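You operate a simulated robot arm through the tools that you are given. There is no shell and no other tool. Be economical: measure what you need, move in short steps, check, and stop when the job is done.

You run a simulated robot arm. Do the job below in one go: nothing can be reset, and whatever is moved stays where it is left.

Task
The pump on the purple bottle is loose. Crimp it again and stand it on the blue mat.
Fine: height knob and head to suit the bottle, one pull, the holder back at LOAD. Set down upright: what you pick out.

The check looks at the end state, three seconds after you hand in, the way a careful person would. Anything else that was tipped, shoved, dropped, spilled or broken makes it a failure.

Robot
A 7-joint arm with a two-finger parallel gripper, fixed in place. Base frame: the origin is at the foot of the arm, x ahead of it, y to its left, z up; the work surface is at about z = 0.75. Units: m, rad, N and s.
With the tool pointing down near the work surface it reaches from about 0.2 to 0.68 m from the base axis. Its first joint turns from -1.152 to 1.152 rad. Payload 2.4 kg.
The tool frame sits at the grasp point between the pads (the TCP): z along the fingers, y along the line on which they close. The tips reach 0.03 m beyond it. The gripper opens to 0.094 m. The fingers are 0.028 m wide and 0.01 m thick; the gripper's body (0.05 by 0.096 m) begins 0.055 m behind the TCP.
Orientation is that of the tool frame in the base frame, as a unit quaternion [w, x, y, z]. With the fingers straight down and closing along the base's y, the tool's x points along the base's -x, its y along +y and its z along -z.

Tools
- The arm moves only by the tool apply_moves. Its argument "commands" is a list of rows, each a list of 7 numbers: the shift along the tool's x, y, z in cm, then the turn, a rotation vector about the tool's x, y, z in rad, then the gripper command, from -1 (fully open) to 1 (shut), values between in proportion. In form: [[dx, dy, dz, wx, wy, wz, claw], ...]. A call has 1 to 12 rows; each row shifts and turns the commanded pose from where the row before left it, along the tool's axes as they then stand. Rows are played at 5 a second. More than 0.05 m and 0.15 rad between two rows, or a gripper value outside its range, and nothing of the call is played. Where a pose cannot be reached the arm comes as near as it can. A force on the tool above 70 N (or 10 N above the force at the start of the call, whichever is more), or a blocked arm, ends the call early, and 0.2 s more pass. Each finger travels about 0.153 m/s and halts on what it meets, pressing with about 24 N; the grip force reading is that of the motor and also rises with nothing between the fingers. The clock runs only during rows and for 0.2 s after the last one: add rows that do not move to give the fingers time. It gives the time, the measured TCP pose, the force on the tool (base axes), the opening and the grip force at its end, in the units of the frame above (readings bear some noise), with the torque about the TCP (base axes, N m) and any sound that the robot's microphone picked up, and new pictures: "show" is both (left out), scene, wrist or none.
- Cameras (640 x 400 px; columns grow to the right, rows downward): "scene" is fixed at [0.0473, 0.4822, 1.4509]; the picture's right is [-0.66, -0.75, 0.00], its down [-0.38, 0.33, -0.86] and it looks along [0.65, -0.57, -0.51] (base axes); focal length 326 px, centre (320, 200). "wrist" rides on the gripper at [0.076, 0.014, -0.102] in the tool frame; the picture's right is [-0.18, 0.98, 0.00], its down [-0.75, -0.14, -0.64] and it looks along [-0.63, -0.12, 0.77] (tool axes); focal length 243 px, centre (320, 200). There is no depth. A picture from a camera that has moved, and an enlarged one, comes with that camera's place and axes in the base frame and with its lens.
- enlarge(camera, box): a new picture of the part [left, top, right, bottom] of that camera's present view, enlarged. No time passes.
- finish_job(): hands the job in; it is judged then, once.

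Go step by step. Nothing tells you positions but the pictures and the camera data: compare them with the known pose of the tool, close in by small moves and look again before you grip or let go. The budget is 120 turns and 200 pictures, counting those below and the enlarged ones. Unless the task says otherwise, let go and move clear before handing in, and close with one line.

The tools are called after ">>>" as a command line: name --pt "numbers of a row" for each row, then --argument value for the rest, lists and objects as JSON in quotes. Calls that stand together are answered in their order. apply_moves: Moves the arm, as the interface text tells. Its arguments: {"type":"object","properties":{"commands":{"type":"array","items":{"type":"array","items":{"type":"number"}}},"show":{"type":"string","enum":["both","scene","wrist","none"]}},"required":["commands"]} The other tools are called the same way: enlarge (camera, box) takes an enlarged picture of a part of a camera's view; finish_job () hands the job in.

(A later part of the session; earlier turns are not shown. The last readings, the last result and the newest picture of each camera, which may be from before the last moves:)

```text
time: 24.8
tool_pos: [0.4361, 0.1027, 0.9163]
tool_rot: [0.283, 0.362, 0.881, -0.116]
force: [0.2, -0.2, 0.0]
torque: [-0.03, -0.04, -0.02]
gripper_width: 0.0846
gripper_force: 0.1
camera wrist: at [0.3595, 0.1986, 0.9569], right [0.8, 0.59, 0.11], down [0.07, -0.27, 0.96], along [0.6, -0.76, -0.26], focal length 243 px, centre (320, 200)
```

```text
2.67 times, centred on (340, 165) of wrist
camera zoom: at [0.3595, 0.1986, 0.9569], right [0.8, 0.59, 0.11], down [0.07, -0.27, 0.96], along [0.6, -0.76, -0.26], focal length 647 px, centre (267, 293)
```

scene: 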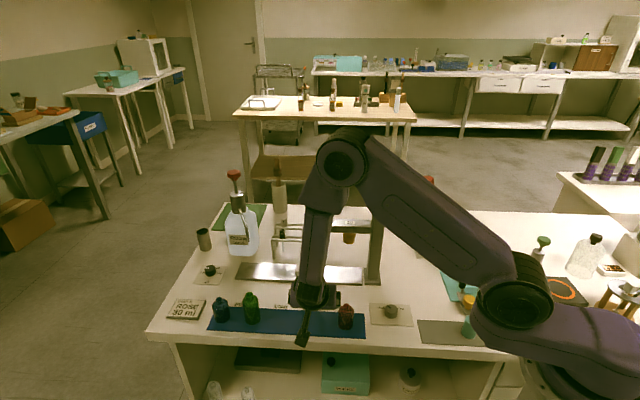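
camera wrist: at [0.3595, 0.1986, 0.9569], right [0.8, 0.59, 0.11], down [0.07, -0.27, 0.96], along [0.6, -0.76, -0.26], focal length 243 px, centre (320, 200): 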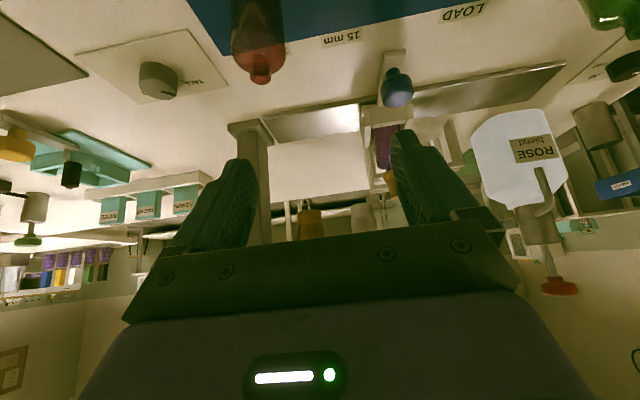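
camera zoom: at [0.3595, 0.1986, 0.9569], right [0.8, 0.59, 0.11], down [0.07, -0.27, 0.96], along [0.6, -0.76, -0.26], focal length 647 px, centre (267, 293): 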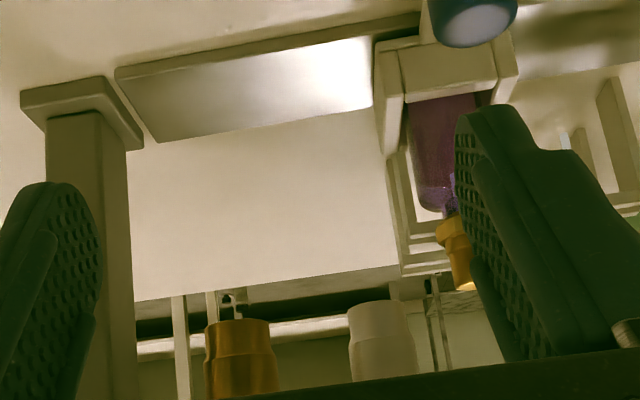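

Pump top and head rim come out within a few millimetres of each other, so I'll level the camera at that height for an exact comparison.

>>> apply_moves --pt "0 1 0 0 -0.1 0 -0.8" --pt "0 1 0 0 -0.1 0 -0.8" --pt "0 1 0 0 -0.1 0 -0.8" --pt "0 0 0 0 -0.08 0 -0.8" --pt "1.9 0 1.2 0 0 0 -0.8" --pt "0 0 0 0 0 0 -0.8" --show "both"

>>> enlarge --camera "wrist" --box '[240, 90, 440, 240]'

```text
time: 26.2
tool_pos: [0.4555, 0.1236, 0.8935]
tool_rot: [0.444, 0.333, 0.812, -0.182]
force: [-0.7, -0.1, 0.3]
torque: [0.02, -0.02, -0.03]
gripper_width: 0.0845
gripper_force: 0.0
camera wrist: at [0.3753, 0.2237, 0.8857], right [0.76, 0.63, 0.15], down [-0.19, -0.01, 0.98], along [0.62, -0.78, 0.12], focal length 243 px, centre (320, 200)
```

scene: 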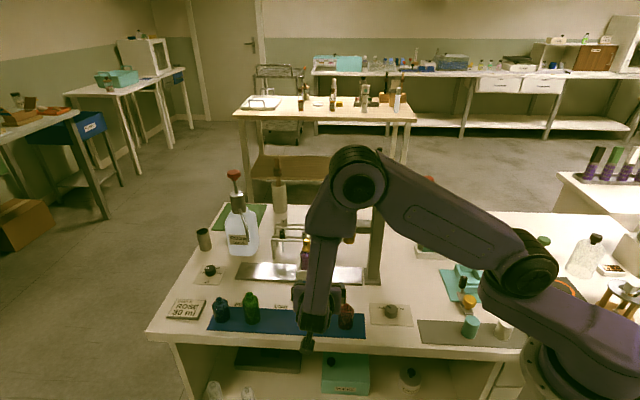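
wrist: 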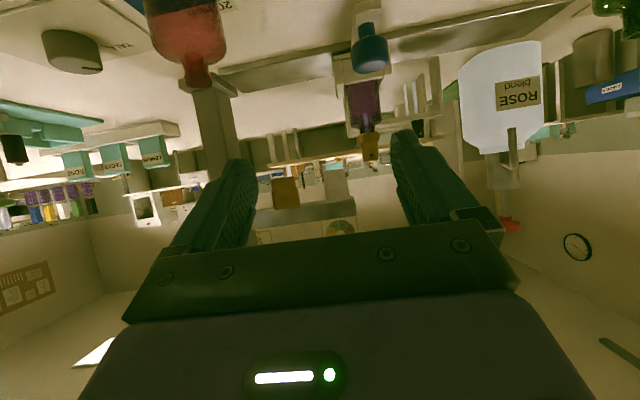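

```text
2.67 times, centred on (340, 165) of wrist
camera zoom: at [0.3753, 0.2237, 0.8857], right [0.76, 0.63, 0.15], down [-0.19, -0.01, 0.98], along [0.62, -0.78, 0.12], focal length 647 px, centre (267, 293)
```

zoom: 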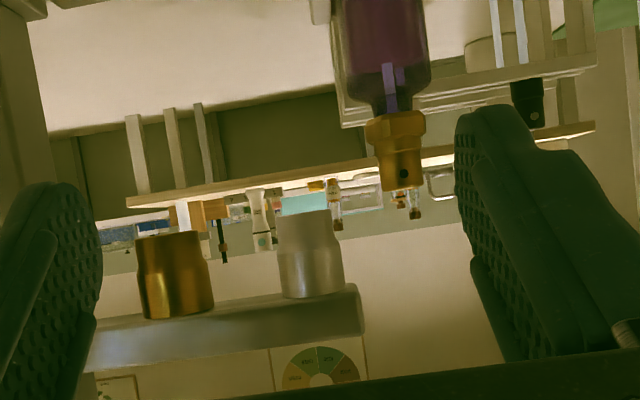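

At level view the pump top clears the rims by about 3–4 mm, so it is a tall bottle. Its collar is as wide as the outside of the 15 head, so it takes the 20 head. I'm going back to the handle.

>>> apply_moves --pt "0 0 0 0 0.125 0 -0.3" --pt "0 0 0 0 0.125 0 -0.3" --pt "0 0 0 0 0.125 0 -0.3" --pt "0 0 0 0 0.125 0 -0.3" --pt "0 0 0 0 0.125 0 -0.3" --pt "0 0 0 0 0.125 0 -0.3" --pt "0 0 0 0 0.125 0 -0.3" --pt "0 0 0 0 0.125 0 -0.3" --pt "-3.3 1.63 0 0 0 0 -0.3" --pt "-3.3 1.63 0 0 0 0 -0.3" --pt "-3.2 1.63 0 0 0 0 -0.3" --pt "0 0 0 0 0 0 -0.3" --show "both"

```text
time: 28.8
tool_pos: [0.562, 0.0904, 0.8928]
tool_rot: [-0.001, 0.38, 0.925, 0.0]
force: [0.0, 0.8, -1.3]
torque: [-0.02, 0.0, 0.0]
gripper_width: 0.0611
gripper_force: 0.1
camera wrist: at [0.5184, 0.1545, 0.997], right [0.82, 0.57, 0.0], down [0.44, -0.63, 0.64], along [0.37, -0.53, -0.77], focal length 243 px, centre (320, 200)
```

scene: 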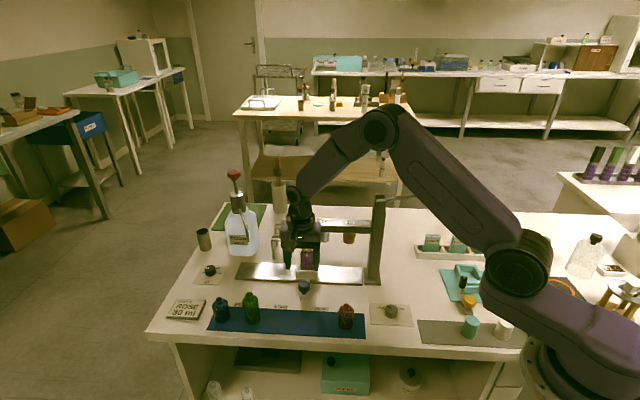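
wrist: 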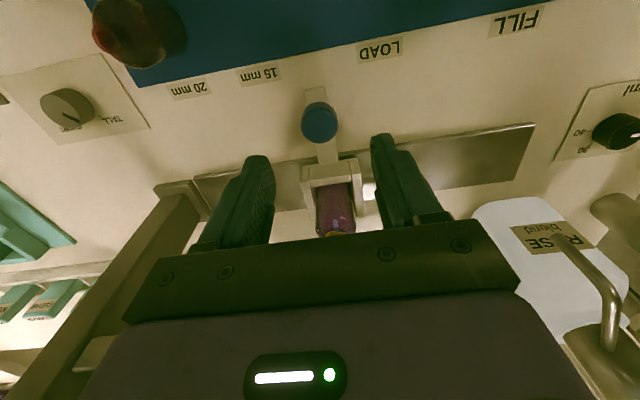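

>>> apply_moves --pt "0 -0.3 3 0 0 0 -0.3" --pt "0 0 3 0 0 0 -0.3" --pt "0 0 1.9 0 0 0 -0.3" --pt "0 0 0 0 0 0 0.4" --pt "0 0 0 0 0 0 0.4" --show "none"

>>> apply_moves --pt "0 -1 0 0 0 0 0.4" --pt "0 -1 0 0 0 0 0.4" --pt "0 -1 0 0 0 0 0.4" --pt "0 -1 0 0 0 0 0.4" --pt "0 -1 0 0 0 0 0.4" --pt "0 -1 0 0 0 0 0.4" --pt "0 -1 0 0 0 0 0.4" --pt "0 -1 0 0 0 0 0.4" --pt "0 -1 0 0 0 0 0.4" --pt "0 -1 0 0 0 0 0.4" --pt "0 0 0 0 0 0 0.4" --show "both"

>>> enlarge --camera "scene" --box '[270, 200, 390, 310]'

```text
time: 30.0
tool_pos: [0.5592, 0.0885, 0.8147]
tool_rot: [0.0, 0.38, 0.925, 0.0]
force: [-0.7, 2.0, -2.1]
torque: [-0.01, -0.02, 0.07]
gripper_width: 0.0311
gripper_force: 45.0
```

```text
time: 32.4
tool_pos: [0.4871, 0.0171, 0.8142]
tool_rot: [-0.001, 0.38, 0.925, -0.002]
force: [-13.5, 13.3, -14.6]
torque: [0.62, 0.6, 0.02]
gripper_width: 0.0309
gripper_force: 45.1
camera wrist: at [0.4433, 0.0809, 0.9185], right [0.82, 0.57, 0.0], down [0.44, -0.63, 0.64], along [0.36, -0.53, -0.77], focal length 243 px, centre (320, 200)
```

scene: 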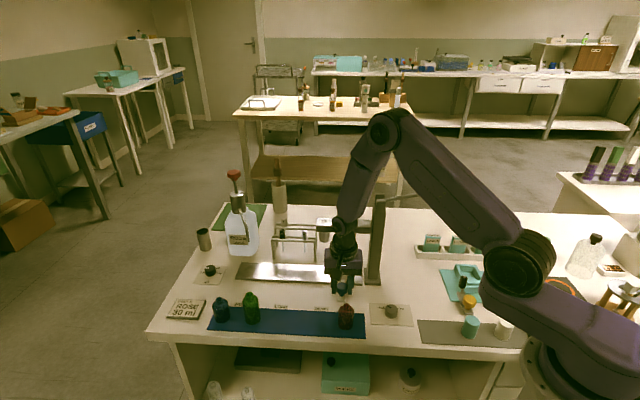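
wrist: 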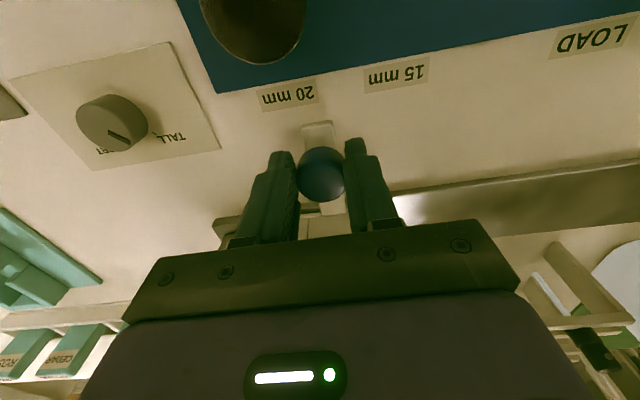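

```text
3.64 times, centred on (330, 255) of scene
camera zoom: at [0.0472, 0.4825, 1.4508], right [-0.66, -0.75, 0.0], down [-0.38, 0.33, -0.86], along [0.65, -0.57, -0.51], focal length 1184 px, centre (284, 0)
```

zoom: 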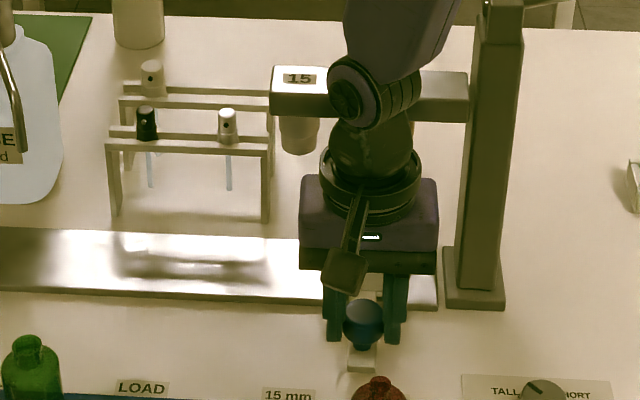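

Force builds up across the rail because my line is slightly skewed. I'll ease off 3 mm and go the last ~1.4 cm to the "20 mm" mark.

>>> apply_moves --pt "0.3 -0.4 0 0 0 0 0.4" --pt "0 -0.5 0 0 0 0 0.4" --pt "0 -0.5 0 0 0 0 0.4" --pt "0 0 0 0 0 0 0.4" --show "wrist"

```text
time: 33.4
tool_pos: [0.4769, 0.0076, 0.8158]
tool_rot: [0.001, 0.381, 0.924, 0.001]
force: [4.8, -8.5, -33.6]
torque: [-0.06, -0.02, -0.04]
gripper_width: 0.0313
gripper_force: 45.2
camera wrist: at [0.4334, 0.0717, 0.9185], right [0.82, 0.57, 0.0], down [0.43, -0.63, 0.64], along [0.37, -0.53, -0.77], focal length 243 px, centre (320, 200)
```

wrist: 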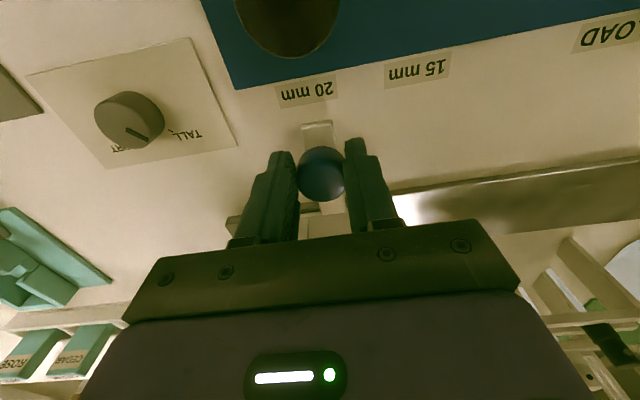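

>>> apply_moves --pt "0 0 0.2 0 0 0 0.4" --pt "0 0 0 0 0 0 -0.3" --pt "0 0 0 0 0 0 -0.3" --pt "0 0 -4 0 0 0 -0.3" --pt "0 0 -4 0 0 0 -0.3" --pt "4 1 0 0 -0.13 0 -0.3" --pt "4 1 0 0 -0.13 0 -0.3" --pt "3 1 0 0 -0.13 0 -0.3" --pt "0 1 0 0 -0.13 0 -0.8" --pt "0 0 0 0 -0.13 0 -0.8" --pt "0 0 0 0 -0.13 0 -0.8" --pt "0 0 0 0 0 0 -0.8" --show "both"

>>> enlarge --camera "wrist" --box '[200, 60, 440, 240]'

>>> enlarge --camera "scene" --box '[300, 180, 400, 310]'

```text
time: 36.0
tool_pos: [0.4311, 0.1153, 0.8845]
tool_rot: [0.351, 0.351, 0.855, -0.147]
force: [-0.7, -0.5, 0.3]
torque: [-0.03, 0.02, 0.01]
gripper_width: 0.0848
gripper_force: 0.0
out of reach, approached as far as the arm can: row 11
camera wrist: at [0.3523, 0.2145, 0.9039], right [0.79, 0.61, 0.12], down [-0.04, -0.16, 0.99], along [0.62, -0.78, -0.1], focal length 243 px, centre (320, 200)
```

scene: 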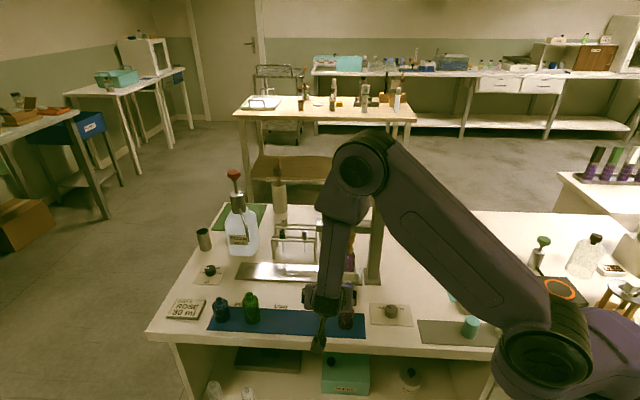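
wrist: 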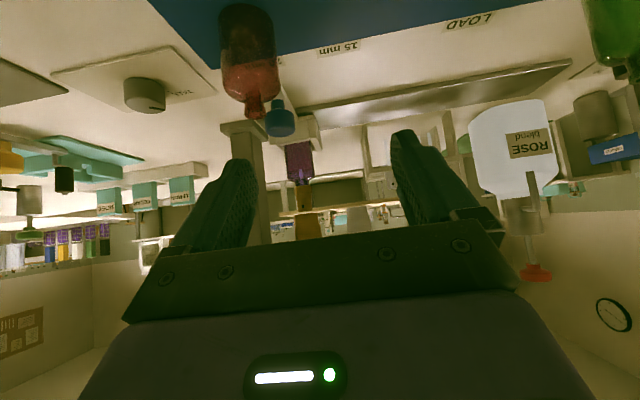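

```text
2.22 times, centred on (320, 150) of wrist
camera zoom: at [0.3523, 0.2145, 0.9039], right [0.79, 0.61, 0.12], down [-0.04, -0.16, 0.99], along [0.62, -0.78, -0.1], focal length 539 px, centre (320, 311)
```

zoom: 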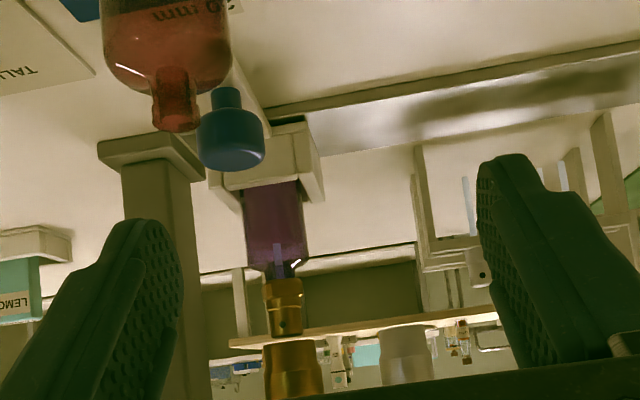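

```text
3.08 times, centred on (350, 245) of scene
camera zoom: at [0.0472, 0.4822, 1.4509], right [-0.66, -0.75, 0.0], down [-0.38, 0.33, -0.86], along [0.65, -0.57, -0.51], focal length 1002 px, centre (228, 62)
```

zoom: 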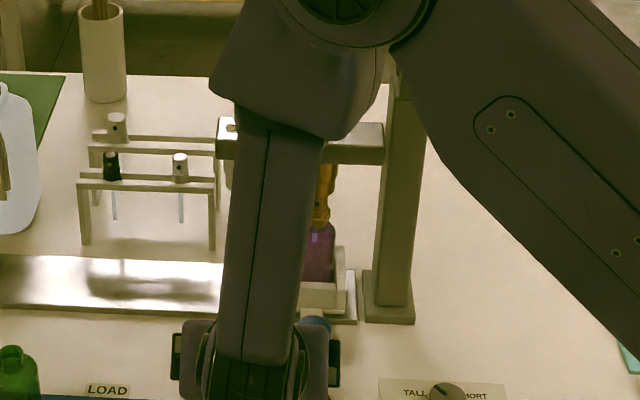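

The bottle stands right under the gold 20 head. Next is the lever: its ball is at about (0.415, -0.196, 1.073), so I'll rise clear and turn the gripper to straddle it across the lever plane.

>>> apply_moves --pt "0 0 0 0 0.13 0 0.2" --pt "0 0 0 0 0.13 0 0.2" --pt "0 0 0 0 0.13 0 0.2" --pt "0 0 0 0 0.13 0 0.2" --pt "0 0 0 0 0.13 0 0.2" --pt "0 0 0 0 0.13 0 0.2" --pt "0 0 -4.9 0 0 0 0.2" --pt "0 0 -4.9 0 0 0 0.2" --pt "0 0 -4.9 0 0 0 0.2" --pt "0 0 -4.9 0 0 0 0.2" --pt "0 0 -4.9 0 0 0 0.2" --pt "0 0 -4.9 0 0 0 0.2" --show "none"

>>> apply_moves --pt "0 0 0 0 0 -0.1423 -0.6" --pt "0 0 0 0 0 -0.1423 -0.6" --pt "0 0 0 0 0 -0.1423 -0.6" --pt "0 0 0 0 0 -0.1423 -0.6" --pt "0 0 0 0 0 -0.1423 -0.6" --pt "0 0 0 0 0 -0.1423 -0.6" --pt "0 0 0 0 0 -0.1423 -0.6" --pt "0 0 0 0 0 -0.1423 -0.6" --pt "0 0 0 0 0 -0.1423 -0.6" --pt "0 0 0 0 0 -0.1423 -0.6" --pt "0 0 0 0 0 -0.1423 -0.6" --pt "0 0 0 0 0 0 -0.6" --show "both"

```text
time: 38.6
tool_pos: [0.4317, 0.114, 1.1783]
tool_rot: [0.0, 0.38, 0.925, 0.0]
force: [0.5, 0.0, -0.1]
torque: [0.01, 0.01, -0.03]
gripper_width: 0.0377
gripper_force: 0.0
```

```text
time: 41.2
tool_pos: [0.4319, 0.1147, 1.1774]
tool_rot: [0.0, -0.384, 0.923, -0.001]
force: [-0.9, -0.3, -1.0]
torque: [0.04, -0.02, 0.0]
gripper_width: 0.0751
gripper_force: 0.0
camera wrist: at [0.3677, 0.0718, 1.2807], right [-0.57, 0.82, 0.0], down [0.63, 0.43, 0.64], along [0.53, 0.36, -0.77], focal length 243 px, centre (320, 200)
```

scene: 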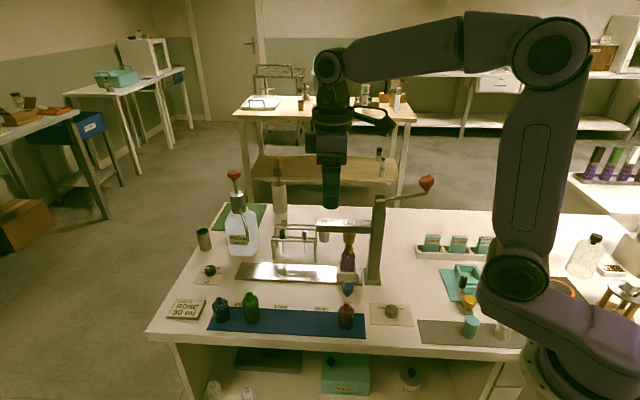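
wrist: 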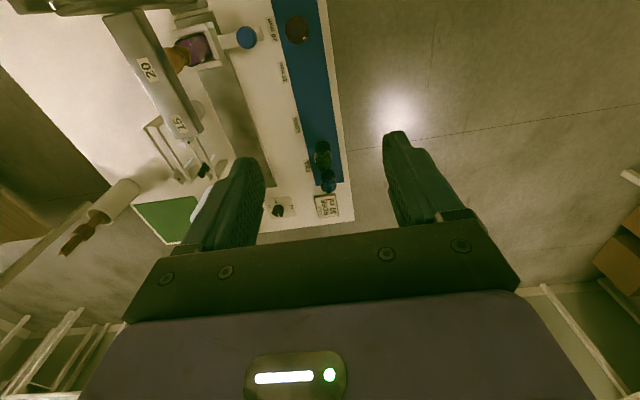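

>>> apply_moves --pt "3.34 -2.58 0 0 0 0 -0.6" --pt "3.34 -2.58 0 0 0 0 -0.6" --pt "3.34 -2.58 0 0 0 0 -0.6" --pt "3.34 -2.58 0 0 0 0 -0.6" --pt "3.34 -2.58 0 0 0 0 -0.6" --pt "3.34 -2.58 0 0 0 0 -0.6" --pt "3.34 -2.58 0 0 0 0 -0.6" --pt "3.34 -2.58 0 0 0 0 -0.6" --pt "0 0 0 0 0 0 -0.6" --show "both"

```text
time: 43.2
tool_pos: [0.3881, -0.2234, 1.1779]
tool_rot: [-0.001, -0.383, 0.924, 0.0]
force: [0.4, -0.6, 0.3]
torque: [0.01, 0.0, 0.03]
gripper_width: 0.0751
gripper_force: 0.1
camera wrist: at [0.3239, -0.2668, 1.2807], right [-0.56, 0.83, 0.0], down [0.63, 0.43, 0.64], along [0.53, 0.36, -0.77], focal length 243 px, centre (320, 200)
```

scene: 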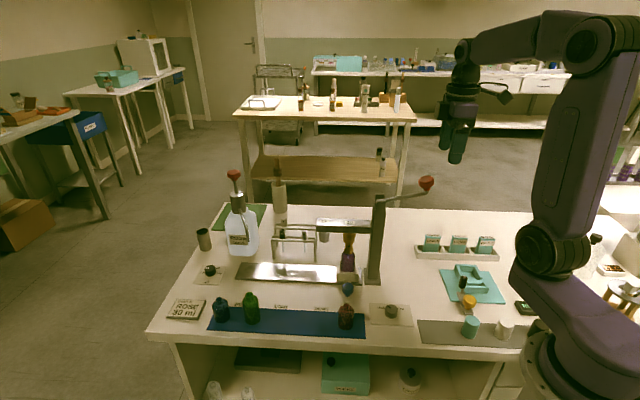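
wrist: 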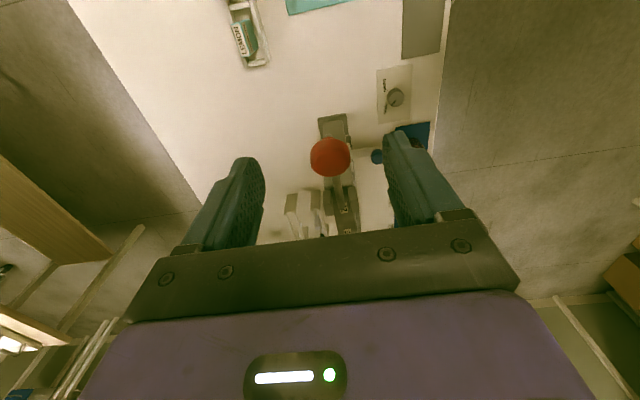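

>>> apply_moves --pt "-4.2 0.1 0 0 0 0 -0.6" --pt "0 0 3 0 0 0 -0.6" --pt "0 0 3 0 0 0 -0.6" --pt "0 0 0 0 0 0 -0.6" --show "both"

>>> enlarge --camera "scene" --box '[370, 120, 480, 240]'

```text
time: 44.2
tool_pos: [0.4184, -0.1911, 1.1153]
tool_rot: [0.0, -0.382, 0.924, 0.0]
force: [-0.5, -0.2, -0.1]
torque: [-0.02, -0.01, 0.0]
gripper_width: 0.075
gripper_force: 0.0
camera wrist: at [0.3548, -0.2345, 1.2192], right [-0.56, 0.83, 0.0], down [0.63, 0.43, 0.64], along [0.53, 0.36, -0.77], focal length 243 px, centre (320, 200)
```

scene: 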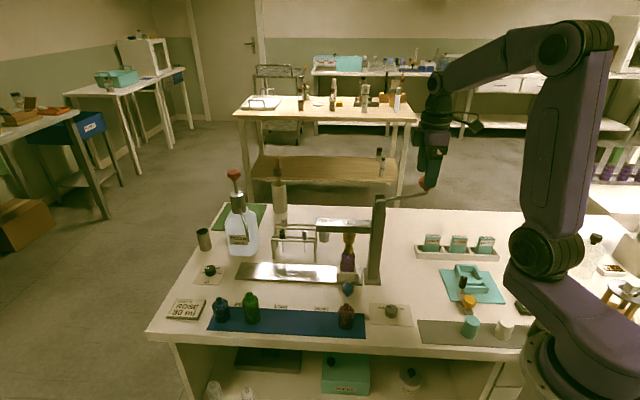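
wrist: 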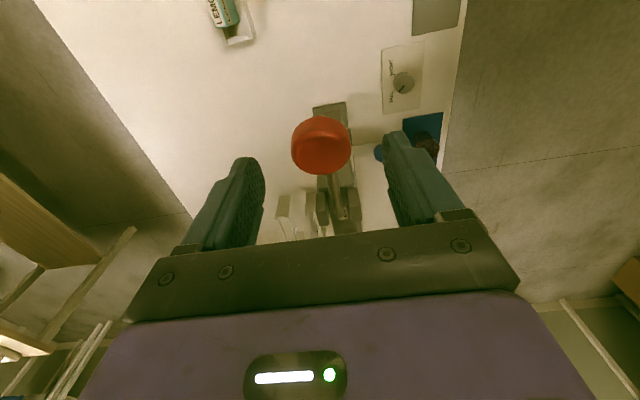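

```text
3.33 times, centred on (425, 180) of scene
camera zoom: at [0.0473, 0.4822, 1.4509], right [-0.66, -0.75, 0.0], down [-0.38, 0.33, -0.86], along [0.65, -0.57, -0.51], focal length 1085 px, centre (-30, 267)
```

zoom: 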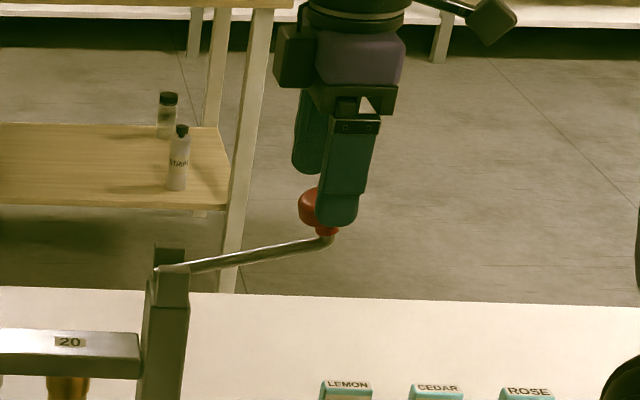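

>>> apply_moves --pt "0.1 0 2 0 0 0 -0.6" --pt "0 0 2 0 0 0 -0.6" --pt "0 0 0 0 0 0 0.3" --pt "0 0 0 0 0 0 0.3" --show "both"

>>> enlarge --camera "scene" --box '[370, 120, 480, 240]'

```text
time: 45.2
tool_pos: [0.4177, -0.1899, 1.0769]
tool_rot: [0.0, -0.382, 0.924, 0.0]
force: [3.7, -2.4, -0.7]
torque: [-0.1, -0.04, 0.03]
gripper_width: 0.0394
gripper_force: 44.4
camera wrist: at [0.3538, -0.2337, 1.1802], right [-0.56, 0.83, 0.0], down [0.63, 0.43, 0.64], along [0.53, 0.36, -0.77], focal length 243 px, centre (320, 200)
```

scene: 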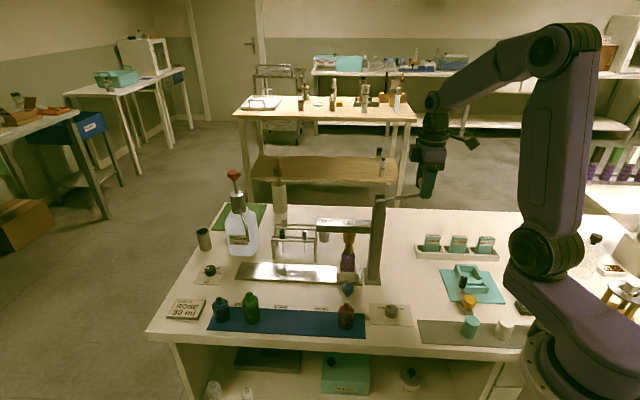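
wrist: 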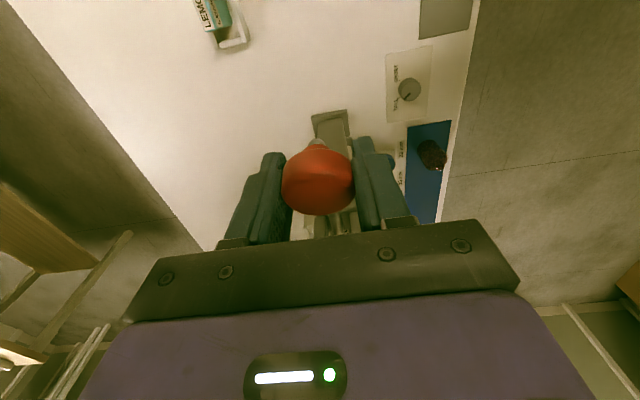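

```text
3.33 times, centred on (425, 180) of scene
camera zoom: at [0.0474, 0.4821, 1.4509], right [-0.66, -0.75, 0.0], down [-0.38, 0.33, -0.86], along [0.65, -0.57, -0.51], focal length 1085 px, centre (-30, 267)
```

zoom: 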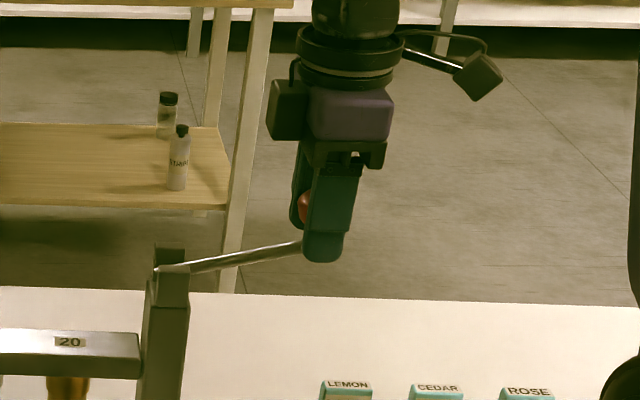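

The lever ball is gripped. I'll pull it down along its arc step by step, watching force and sound.

>>> apply_moves --pt "0.4 0 1.05 0 0 0 0.3" --pt "0.34 0 1.05 0 0 0 0.3" --pt "0.2 0 1.1 0 0 0 0.3" --pt "0.15 0 1.1 0 0 0 0.3" --pt "0 0 0 0 0 0 0.3" --show "scene"

>>> enlarge --camera "scene" --box '[310, 160, 460, 290]'

```text
time: 46.4
tool_pos: [0.4082, -0.2003, 1.0347]
tool_rot: [-0.001, -0.381, 0.925, 0.0]
force: [-21.3, -21.0, 13.8]
torque: [0.45, -0.56, -0.24]
gripper_width: 0.0371
gripper_force: 45.3
```

scene: 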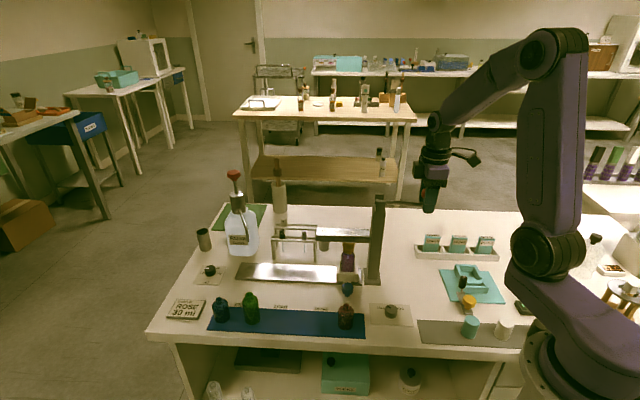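

```text
3.08 times, centred on (385, 225) of scene
camera zoom: at [0.0464, 0.4816, 1.4511], right [-0.66, -0.75, 0.0], down [-0.38, 0.33, -0.86], along [0.65, -0.57, -0.51], focal length 1002 px, centre (120, 123)
```

zoom: 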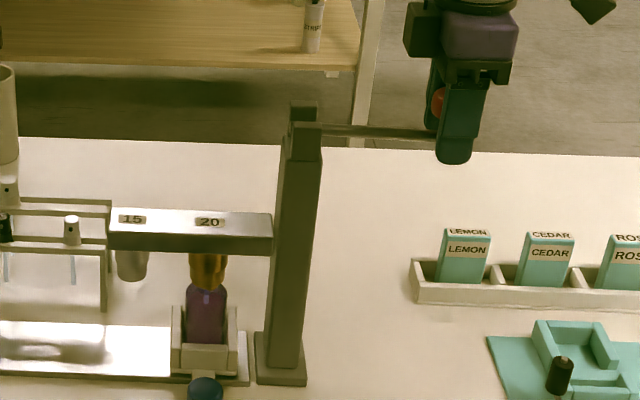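

The head is coming down over the pump. The lever pushes the tool outwards a bit, so I'll give it more room and continue.

>>> apply_moves --pt "0.5 0 0.5 0 0 0 0.3" --pt "0.2 0 1.0 0 0 0 0.3" --pt "0.1 0 1.0 0 0 0 0.3" --pt "0 0 0 0 0 0 0.3" --show "scene"

>>> enlarge --camera "scene" --box '[310, 160, 460, 290]'

```text
time: 47.4
tool_pos: [0.4051, -0.2017, 1.0101]
tool_rot: [0.003, -0.383, 0.924, -0.004]
force: [11.1, 6.8, 29.9]
torque: [-0.16, 0.3, 0.01]
gripper_width: 0.0368
gripper_force: 44.9
```

scene: 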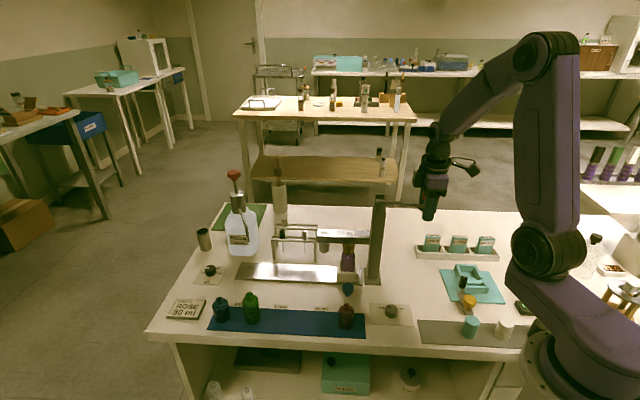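

```text
3.08 times, centred on (385, 225) of scene
camera zoom: at [0.0472, 0.4827, 1.4507], right [-0.66, -0.75, 0.0], down [-0.38, 0.33, -0.86], along [0.65, -0.57, -0.51], focal length 1002 px, centre (120, 123)
```

zoom: 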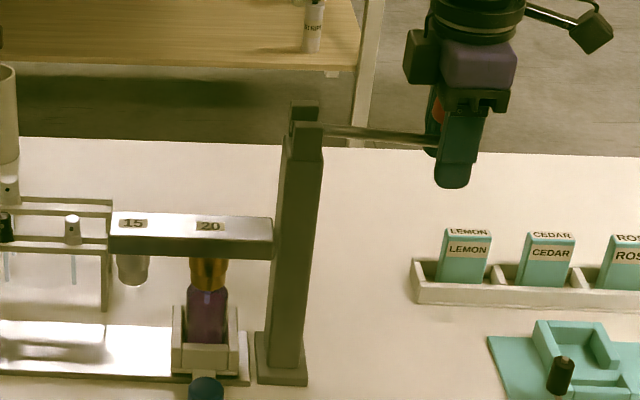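

>>> apply_moves --pt "0 0 0.6 0 0 0 0.4" --pt "0 0 0.6 0 0 0 0.4" --pt "0 0 0.6 0 0 0 0.4" --pt "0 0 0 0 0 0 0.4" --show "both"

>>> enlarge --camera "scene" --box '[310, 160, 460, 290]'

```text
time: 48.4
tool_pos: [0.4044, -0.205, 0.9934]
tool_rot: [0.002, -0.382, 0.924, -0.002]
force: [6.7, 3.7, 40.4]
torque: [0.08, -0.09, 0.1]
gripper_width: 0.037
gripper_force: 44.8
camera wrist: at [0.3399, -0.2472, 1.0963], right [-0.56, 0.83, -0.01], down [0.63, 0.43, 0.64], along [0.53, 0.36, -0.76], focal length 243 px, centre (320, 200)
```

scene: 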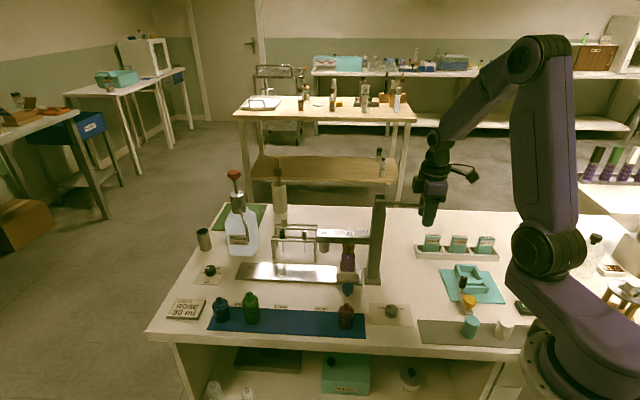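
wrist: 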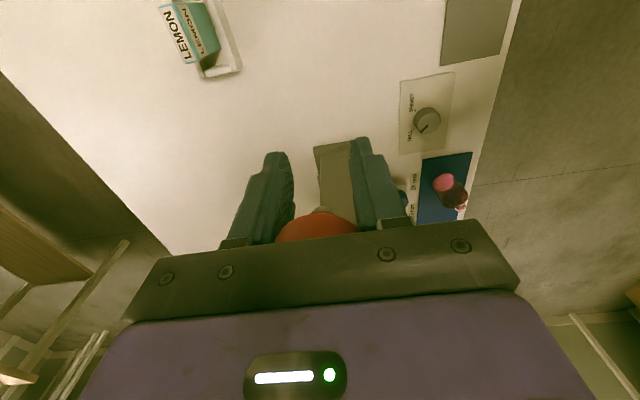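

```text
3.08 times, centred on (385, 225) of scene
camera zoom: at [0.0469, 0.4826, 1.4508], right [-0.66, -0.75, 0.0], down [-0.38, 0.33, -0.86], along [0.65, -0.57, -0.51], focal length 1002 px, centre (120, 123)
```

zoom: 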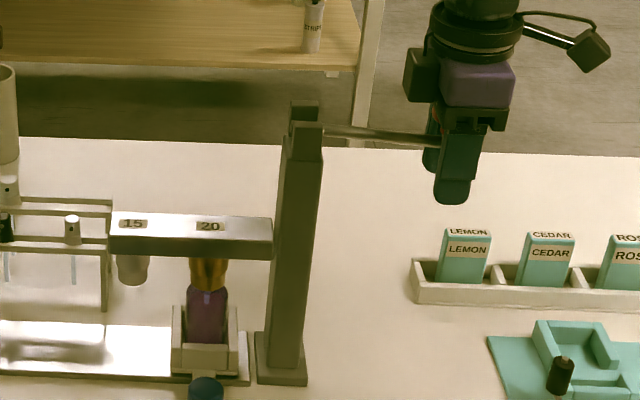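

>>> apply_moves --pt "0 0 0.4 0 0 0 0.4" --pt "0 0 0.4 0 0 0 0.4" --pt "0 0 0.4 0 0 0 0.4" --pt "0 0 0 0 0 0 0.4" --show "scene"

>>> enlarge --camera "scene" --box '[310, 160, 460, 290]'

```text
time: 48.8
tool_pos: [0.4053, -0.2047, 0.9935]
tool_rot: [0.004, -0.383, 0.924, -0.004]
force: [-12.3, 7.0, 29.9]
torque: [0.04, -0.19, 0.14]
gripper_width: 0.0372
gripper_force: 45.1
stopped in row 2: the force on the tool passed its limit at 78 N (the readings are from after the stop); the commanded pose is now the measured one
```

scene: 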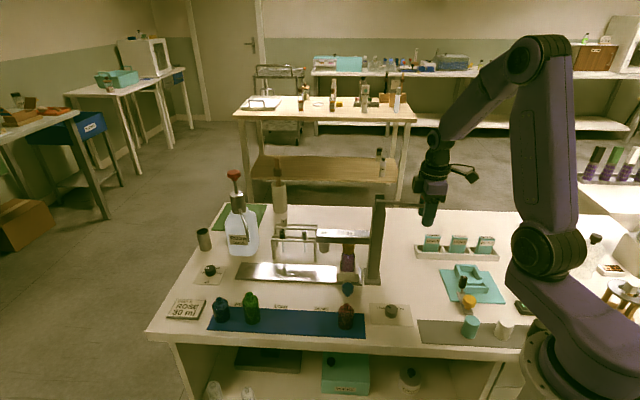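

```text
3.08 times, centred on (385, 225) of scene
camera zoom: at [0.0465, 0.4826, 1.4508], right [-0.66, -0.75, 0.0], down [-0.38, 0.33, -0.86], along [0.65, -0.57, -0.51], focal length 1002 px, centre (120, 123)
```

zoom: 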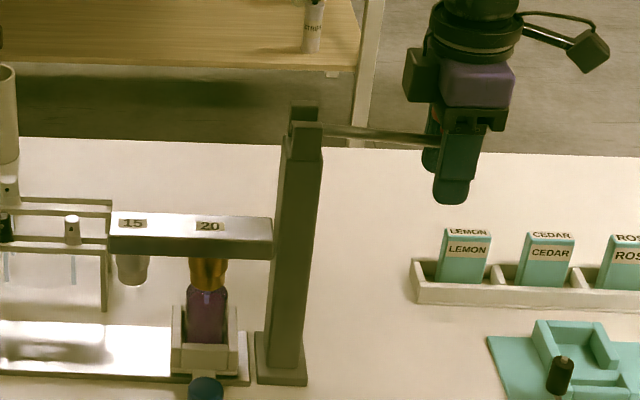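

The lever is at its hard stop, so the stroke is complete. I'll guide it back up along its arc.

>>> apply_moves --pt "-0.1 0 -1.0 0 0 0 0.4" --pt "-0.2 0 -1.0 0 0 0 0.4" --pt "-0.4 0 -1.0 0 0 0 0.4" --pt "-0.5 0 -1.0 0 0 0 0.4" --pt "-0.4 0 -0.5 0 0 0 0.4" --pt "0 0 0 0 0 0 0.4" --show "both"

>>> enlarge --camera "scene" --box '[310, 160, 460, 290]'

```text
time: 50.2
tool_pos: [0.4133, -0.1948, 1.036]
tool_rot: [0.003, -0.379, 0.925, -0.004]
force: [-12.9, -16.1, -6.7]
torque: [-0.02, 0.17, 0.06]
gripper_width: 0.037
gripper_force: 44.8
camera wrist: at [0.3492, -0.2371, 1.1395], right [-0.56, 0.83, -0.01], down [0.63, 0.43, 0.65], along [0.54, 0.36, -0.76], focal length 243 px, centre (320, 200)
```

scene: 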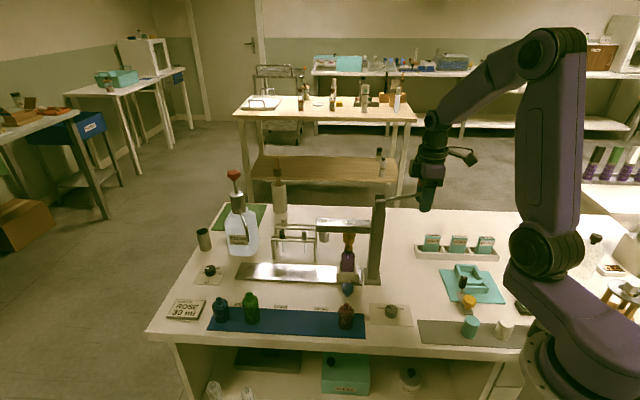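
wrist: 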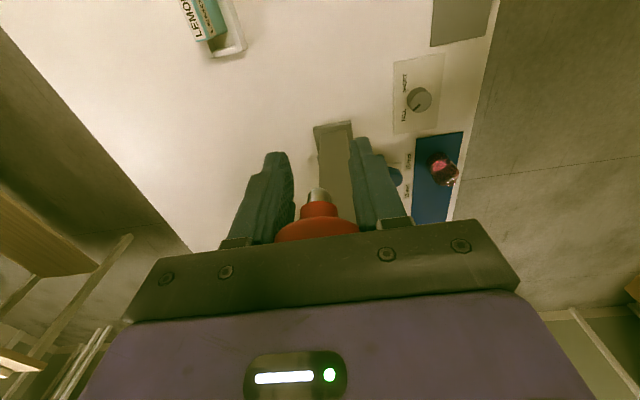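

```text
3.08 times, centred on (385, 225) of scene
camera zoom: at [0.047, 0.4817, 1.4511], right [-0.66, -0.75, 0.0], down [-0.38, 0.33, -0.86], along [0.65, -0.57, -0.51], focal length 1002 px, centre (120, 123)
```

zoom: 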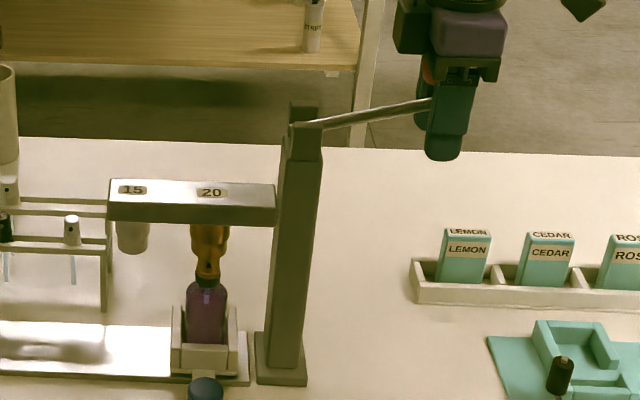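

The lever and head are fully back up. I'll release, rise clear and inspect the pump.

>>> apply_moves --pt "0.2 0 0 0 0 0 -0.6" --pt "0 0 0 0 0 0 -0.6" --pt "0 0 -4 0 0 0 -0.6" --pt "0 0 -4 0 0 0 -0.6" --pt "0 0 -4 0 0 0 -0.6" --pt "0 0 0 0 0 0 -0.6" --show "scene"

>>> enlarge --camera "scene" --box '[310, 160, 460, 290]'

>>> enlarge --camera "scene" --box '[325, 215, 375, 300]'

```text
time: 51.6
tool_pos: [0.4126, -0.1949, 1.1578]
tool_rot: [0.004, -0.382, 0.924, -0.004]
force: [1.0, 0.5, -0.3]
torque: [-0.04, -0.01, -0.02]
gripper_width: 0.0752
gripper_force: 0.1
```

scene: 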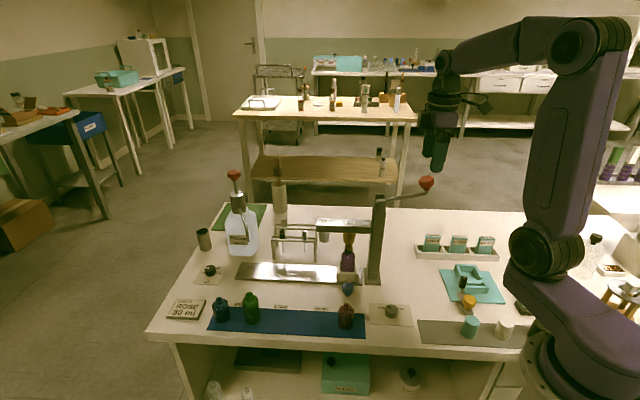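

```text
3.08 times, centred on (385, 225) of scene
camera zoom: at [0.0472, 0.4822, 1.4509], right [-0.66, -0.75, 0.0], down [-0.38, 0.33, -0.86], along [0.65, -0.57, -0.51], focal length 1002 px, centre (120, 123)
```

zoom: 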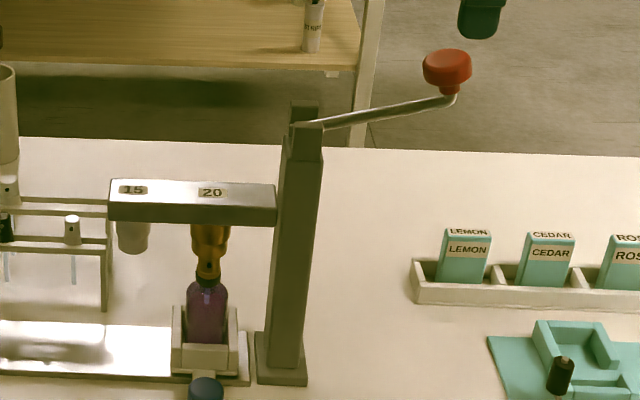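

```text
4.71 times, centred on (350, 258) of scene
camera zoom: at [0.0472, 0.4822, 1.4509], right [-0.66, -0.75, 0.0], down [-0.38, 0.33, -0.86], along [0.65, -0.57, -0.51], focal length 1532 px, centre (179, -71)
```

zoom: 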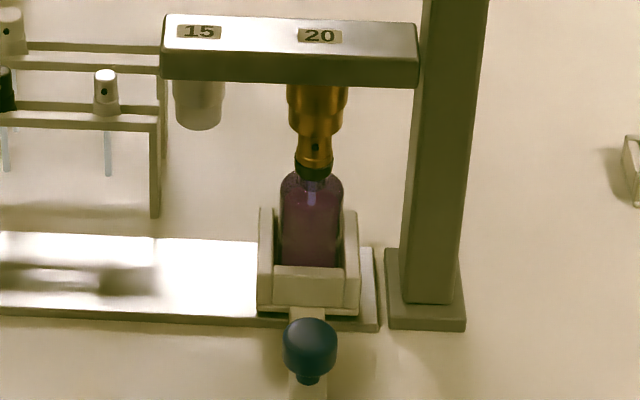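

The collar is seated square now. I'll return to the handle to slide the holder back to LOAD.

>>> apply_moves --pt "0 0 0 0 0 0.1423 -0.3" --pt "0 0 0 0 0 0.1423 -0.3" --pt "0 0 0 0 0 0.1423 -0.3" --pt "0 0 0 0 0 0.1423 -0.3" --pt "0 0 0 0 0 0.1423 -0.3" --pt "0 0 0 0 0 0.1423 -0.3" --pt "0 0 0 0 0 0.1423 -0.3" --pt "0 0 0 0 0 0.1423 -0.3" --pt "0 0 0 0 0 0.1423 -0.3" --pt "0 0 0 0 0 0.1423 -0.3" --pt "0 0 0 0 0 0.1423 -0.3" --show "none"

>>> apply_moves --pt "2.95 2.7 0 0 0 0 -0.3" --pt "2.95 2.7 0 0 0 0 -0.3" --pt "2.95 2.7 0 0 0 0 -0.3" --pt "2.95 2.7 0 0 0 0 -0.3" --pt "2.95 2.7 0 0 0 0 -0.3" --pt "2.95 2.7 0 0 0 0 -0.3" --pt "2.95 2.7 0 0 0 0 -0.3" --pt "0 0 4.5 0 0 0 -0.3" --pt "0 0 4.5 0 0 0 -0.3" --pt "0 0 4.5 0 0 0 -0.3" --pt "0 0 4.5 0 0 0 -0.3" --pt "0 0 4.5 0 0 0 -0.3" --show "both"

```text
time: 54.0
tool_pos: [0.4143, -0.1944, 1.1574]
tool_rot: [0.005, 0.382, 0.924, -0.001]
force: [-0.8, 0.8, -0.7]
torque: [0.01, 0.0, -0.01]
gripper_width: 0.0614
gripper_force: 0.1
```

```text
time: 56.6
tool_pos: [0.4016, 0.0831, 0.9301]
tool_rot: [0.006, 0.381, 0.925, -0.001]
force: [0.2, 0.4, 0.4]
torque: [-0.02, -0.04, -0.02]
gripper_width: 0.0612
gripper_force: 0.0
camera wrist: at [0.3567, 0.1481, 1.0328], right [0.82, 0.57, 0.01], down [0.43, -0.63, 0.65], along [0.37, -0.53, -0.76], focal length 243 px, centre (320, 200)
```

scene: 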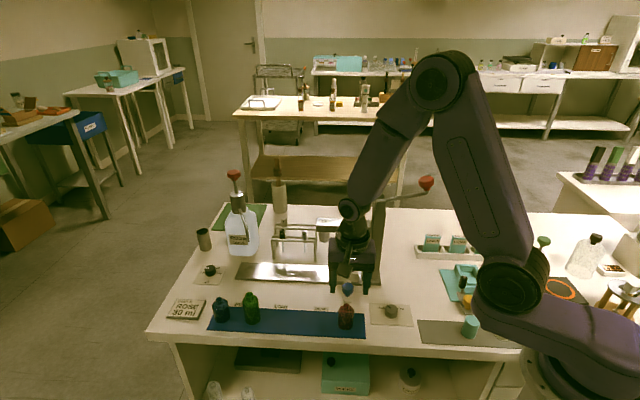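
wrist: 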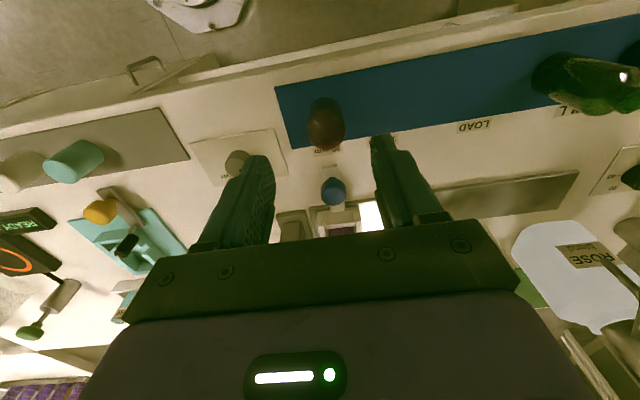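

>>> apply_moves --pt "-3.5 0 1 0 0 0 -0.3" --pt "-3.5 0 1 0 0 0 -0.3" --pt "-3.6 0 1.5 0 0 0 -0.3" --pt "0 0 2 0 0 0 -0.3" --pt "0 0 2 0 0 0 -0.3" --pt "0 0 0 0 0 0 -0.3" --show "wrist"

```text
time: 58.0
tool_pos: [0.4777, 0.0086, 0.8583]
tool_rot: [0.006, 0.381, 0.925, 0.001]
force: [-0.6, -0.3, -1.0]
torque: [0.05, -0.02, 0.02]
gripper_width: 0.0608
gripper_force: 0.1
camera wrist: at [0.4334, 0.074, 0.9592], right [0.82, 0.57, 0.01], down [0.43, -0.63, 0.65], along [0.37, -0.53, -0.76], focal length 243 px, centre (320, 200)
```

wrist: 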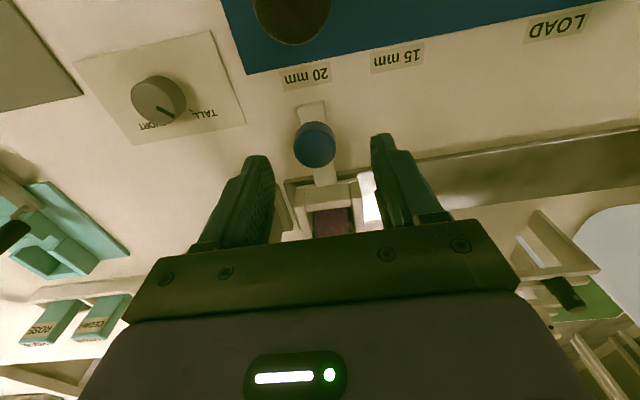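

>>> apply_moves --pt "0 -0.3 2.2 0 0 0 -0.3" --pt "0 0 2.1 0 0 0 -0.3" --pt "0 0 0 0 0 0 0.4" --pt "0 0 0 0 0 0 0.4" --show "none"

>>> apply_moves --pt "0 1 0 0 0 0 0.4" --pt "0 1 0 0 0 0 0.4" --pt "0 1 0 0 0 0 0.4" --pt "0 1 0 0 0 0 0.4" --pt "-0.1 1 0 0 0 0 0.4" --pt "0 1 0 0 0 0 0.4" --pt "0 1 0 0 0 0 0.4" --pt "0 1 0 0 0 0 0.4" --pt "0 1 0 0 0 0 0.4" --pt "0 0 0 0 0 0 0.4" --show "wrist"

```text
time: 59.0
tool_pos: [0.4769, 0.0054, 0.8131]
tool_rot: [0.005, 0.382, 0.924, -0.001]
force: [-3.5, -1.2, 2.6]
torque: [0.04, 0.22, 0.0]
gripper_width: 0.0312
gripper_force: 45.2
```

```text
time: 61.2
tool_pos: [0.5411, 0.0703, 0.813]
tool_rot: [0.006, 0.38, 0.925, 0.0]
force: [3.2, -3.8, 10.0]
torque: [0.33, 0.48, -0.08]
gripper_width: 0.0308
gripper_force: 44.7
camera wrist: at [0.497, 0.1355, 0.916], right [0.82, 0.57, 0.01], down [0.43, -0.63, 0.65], along [0.37, -0.53, -0.76], focal length 243 px, centre (320, 200)
```

wrist: 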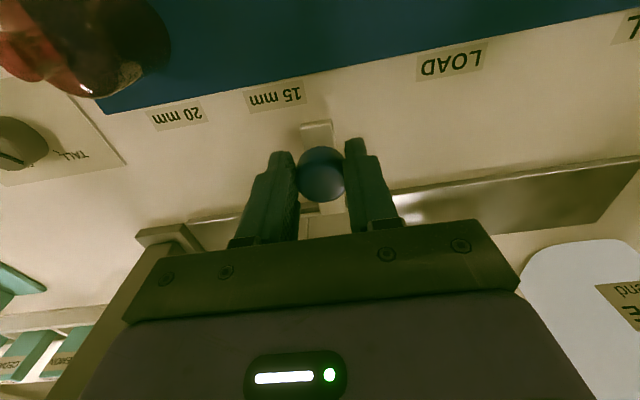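

>>> apply_moves --pt "0 1 0 0 0 0 0.4" --pt "0 1 0 0 0 0 0.4" --pt "0 1 0 0 0 0 0.4" --pt "0 1 0 0 0 0 0.4" --pt "0 1 0 0 0 0 0.4" --pt "0 1 0 0 0 0 0.4" --pt "0 1 0 0 0 0 0.4" --pt "0 1 0 0 0 0 0.4" --pt "0 0.8 0 0 0 0 0.4" --pt "0 0 0 0 0 0 0.4" --show "wrist"

```text
time: 63.4
tool_pos: [0.6028, 0.1326, 0.8137]
tool_rot: [0.005, 0.382, 0.924, -0.001]
force: [8.7, -10.1, -28.7]
torque: [-0.35, -0.29, 0.0]
gripper_width: 0.0309
gripper_force: 45.1
camera wrist: at [0.558, 0.1967, 0.9167], right [0.82, 0.57, 0.0], down [0.43, -0.63, 0.65], along [0.37, -0.53, -0.76], focal length 243 px, centre (320, 200)
```

wrist: 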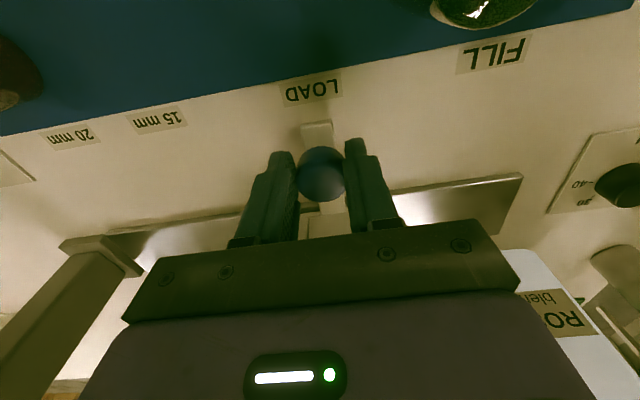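

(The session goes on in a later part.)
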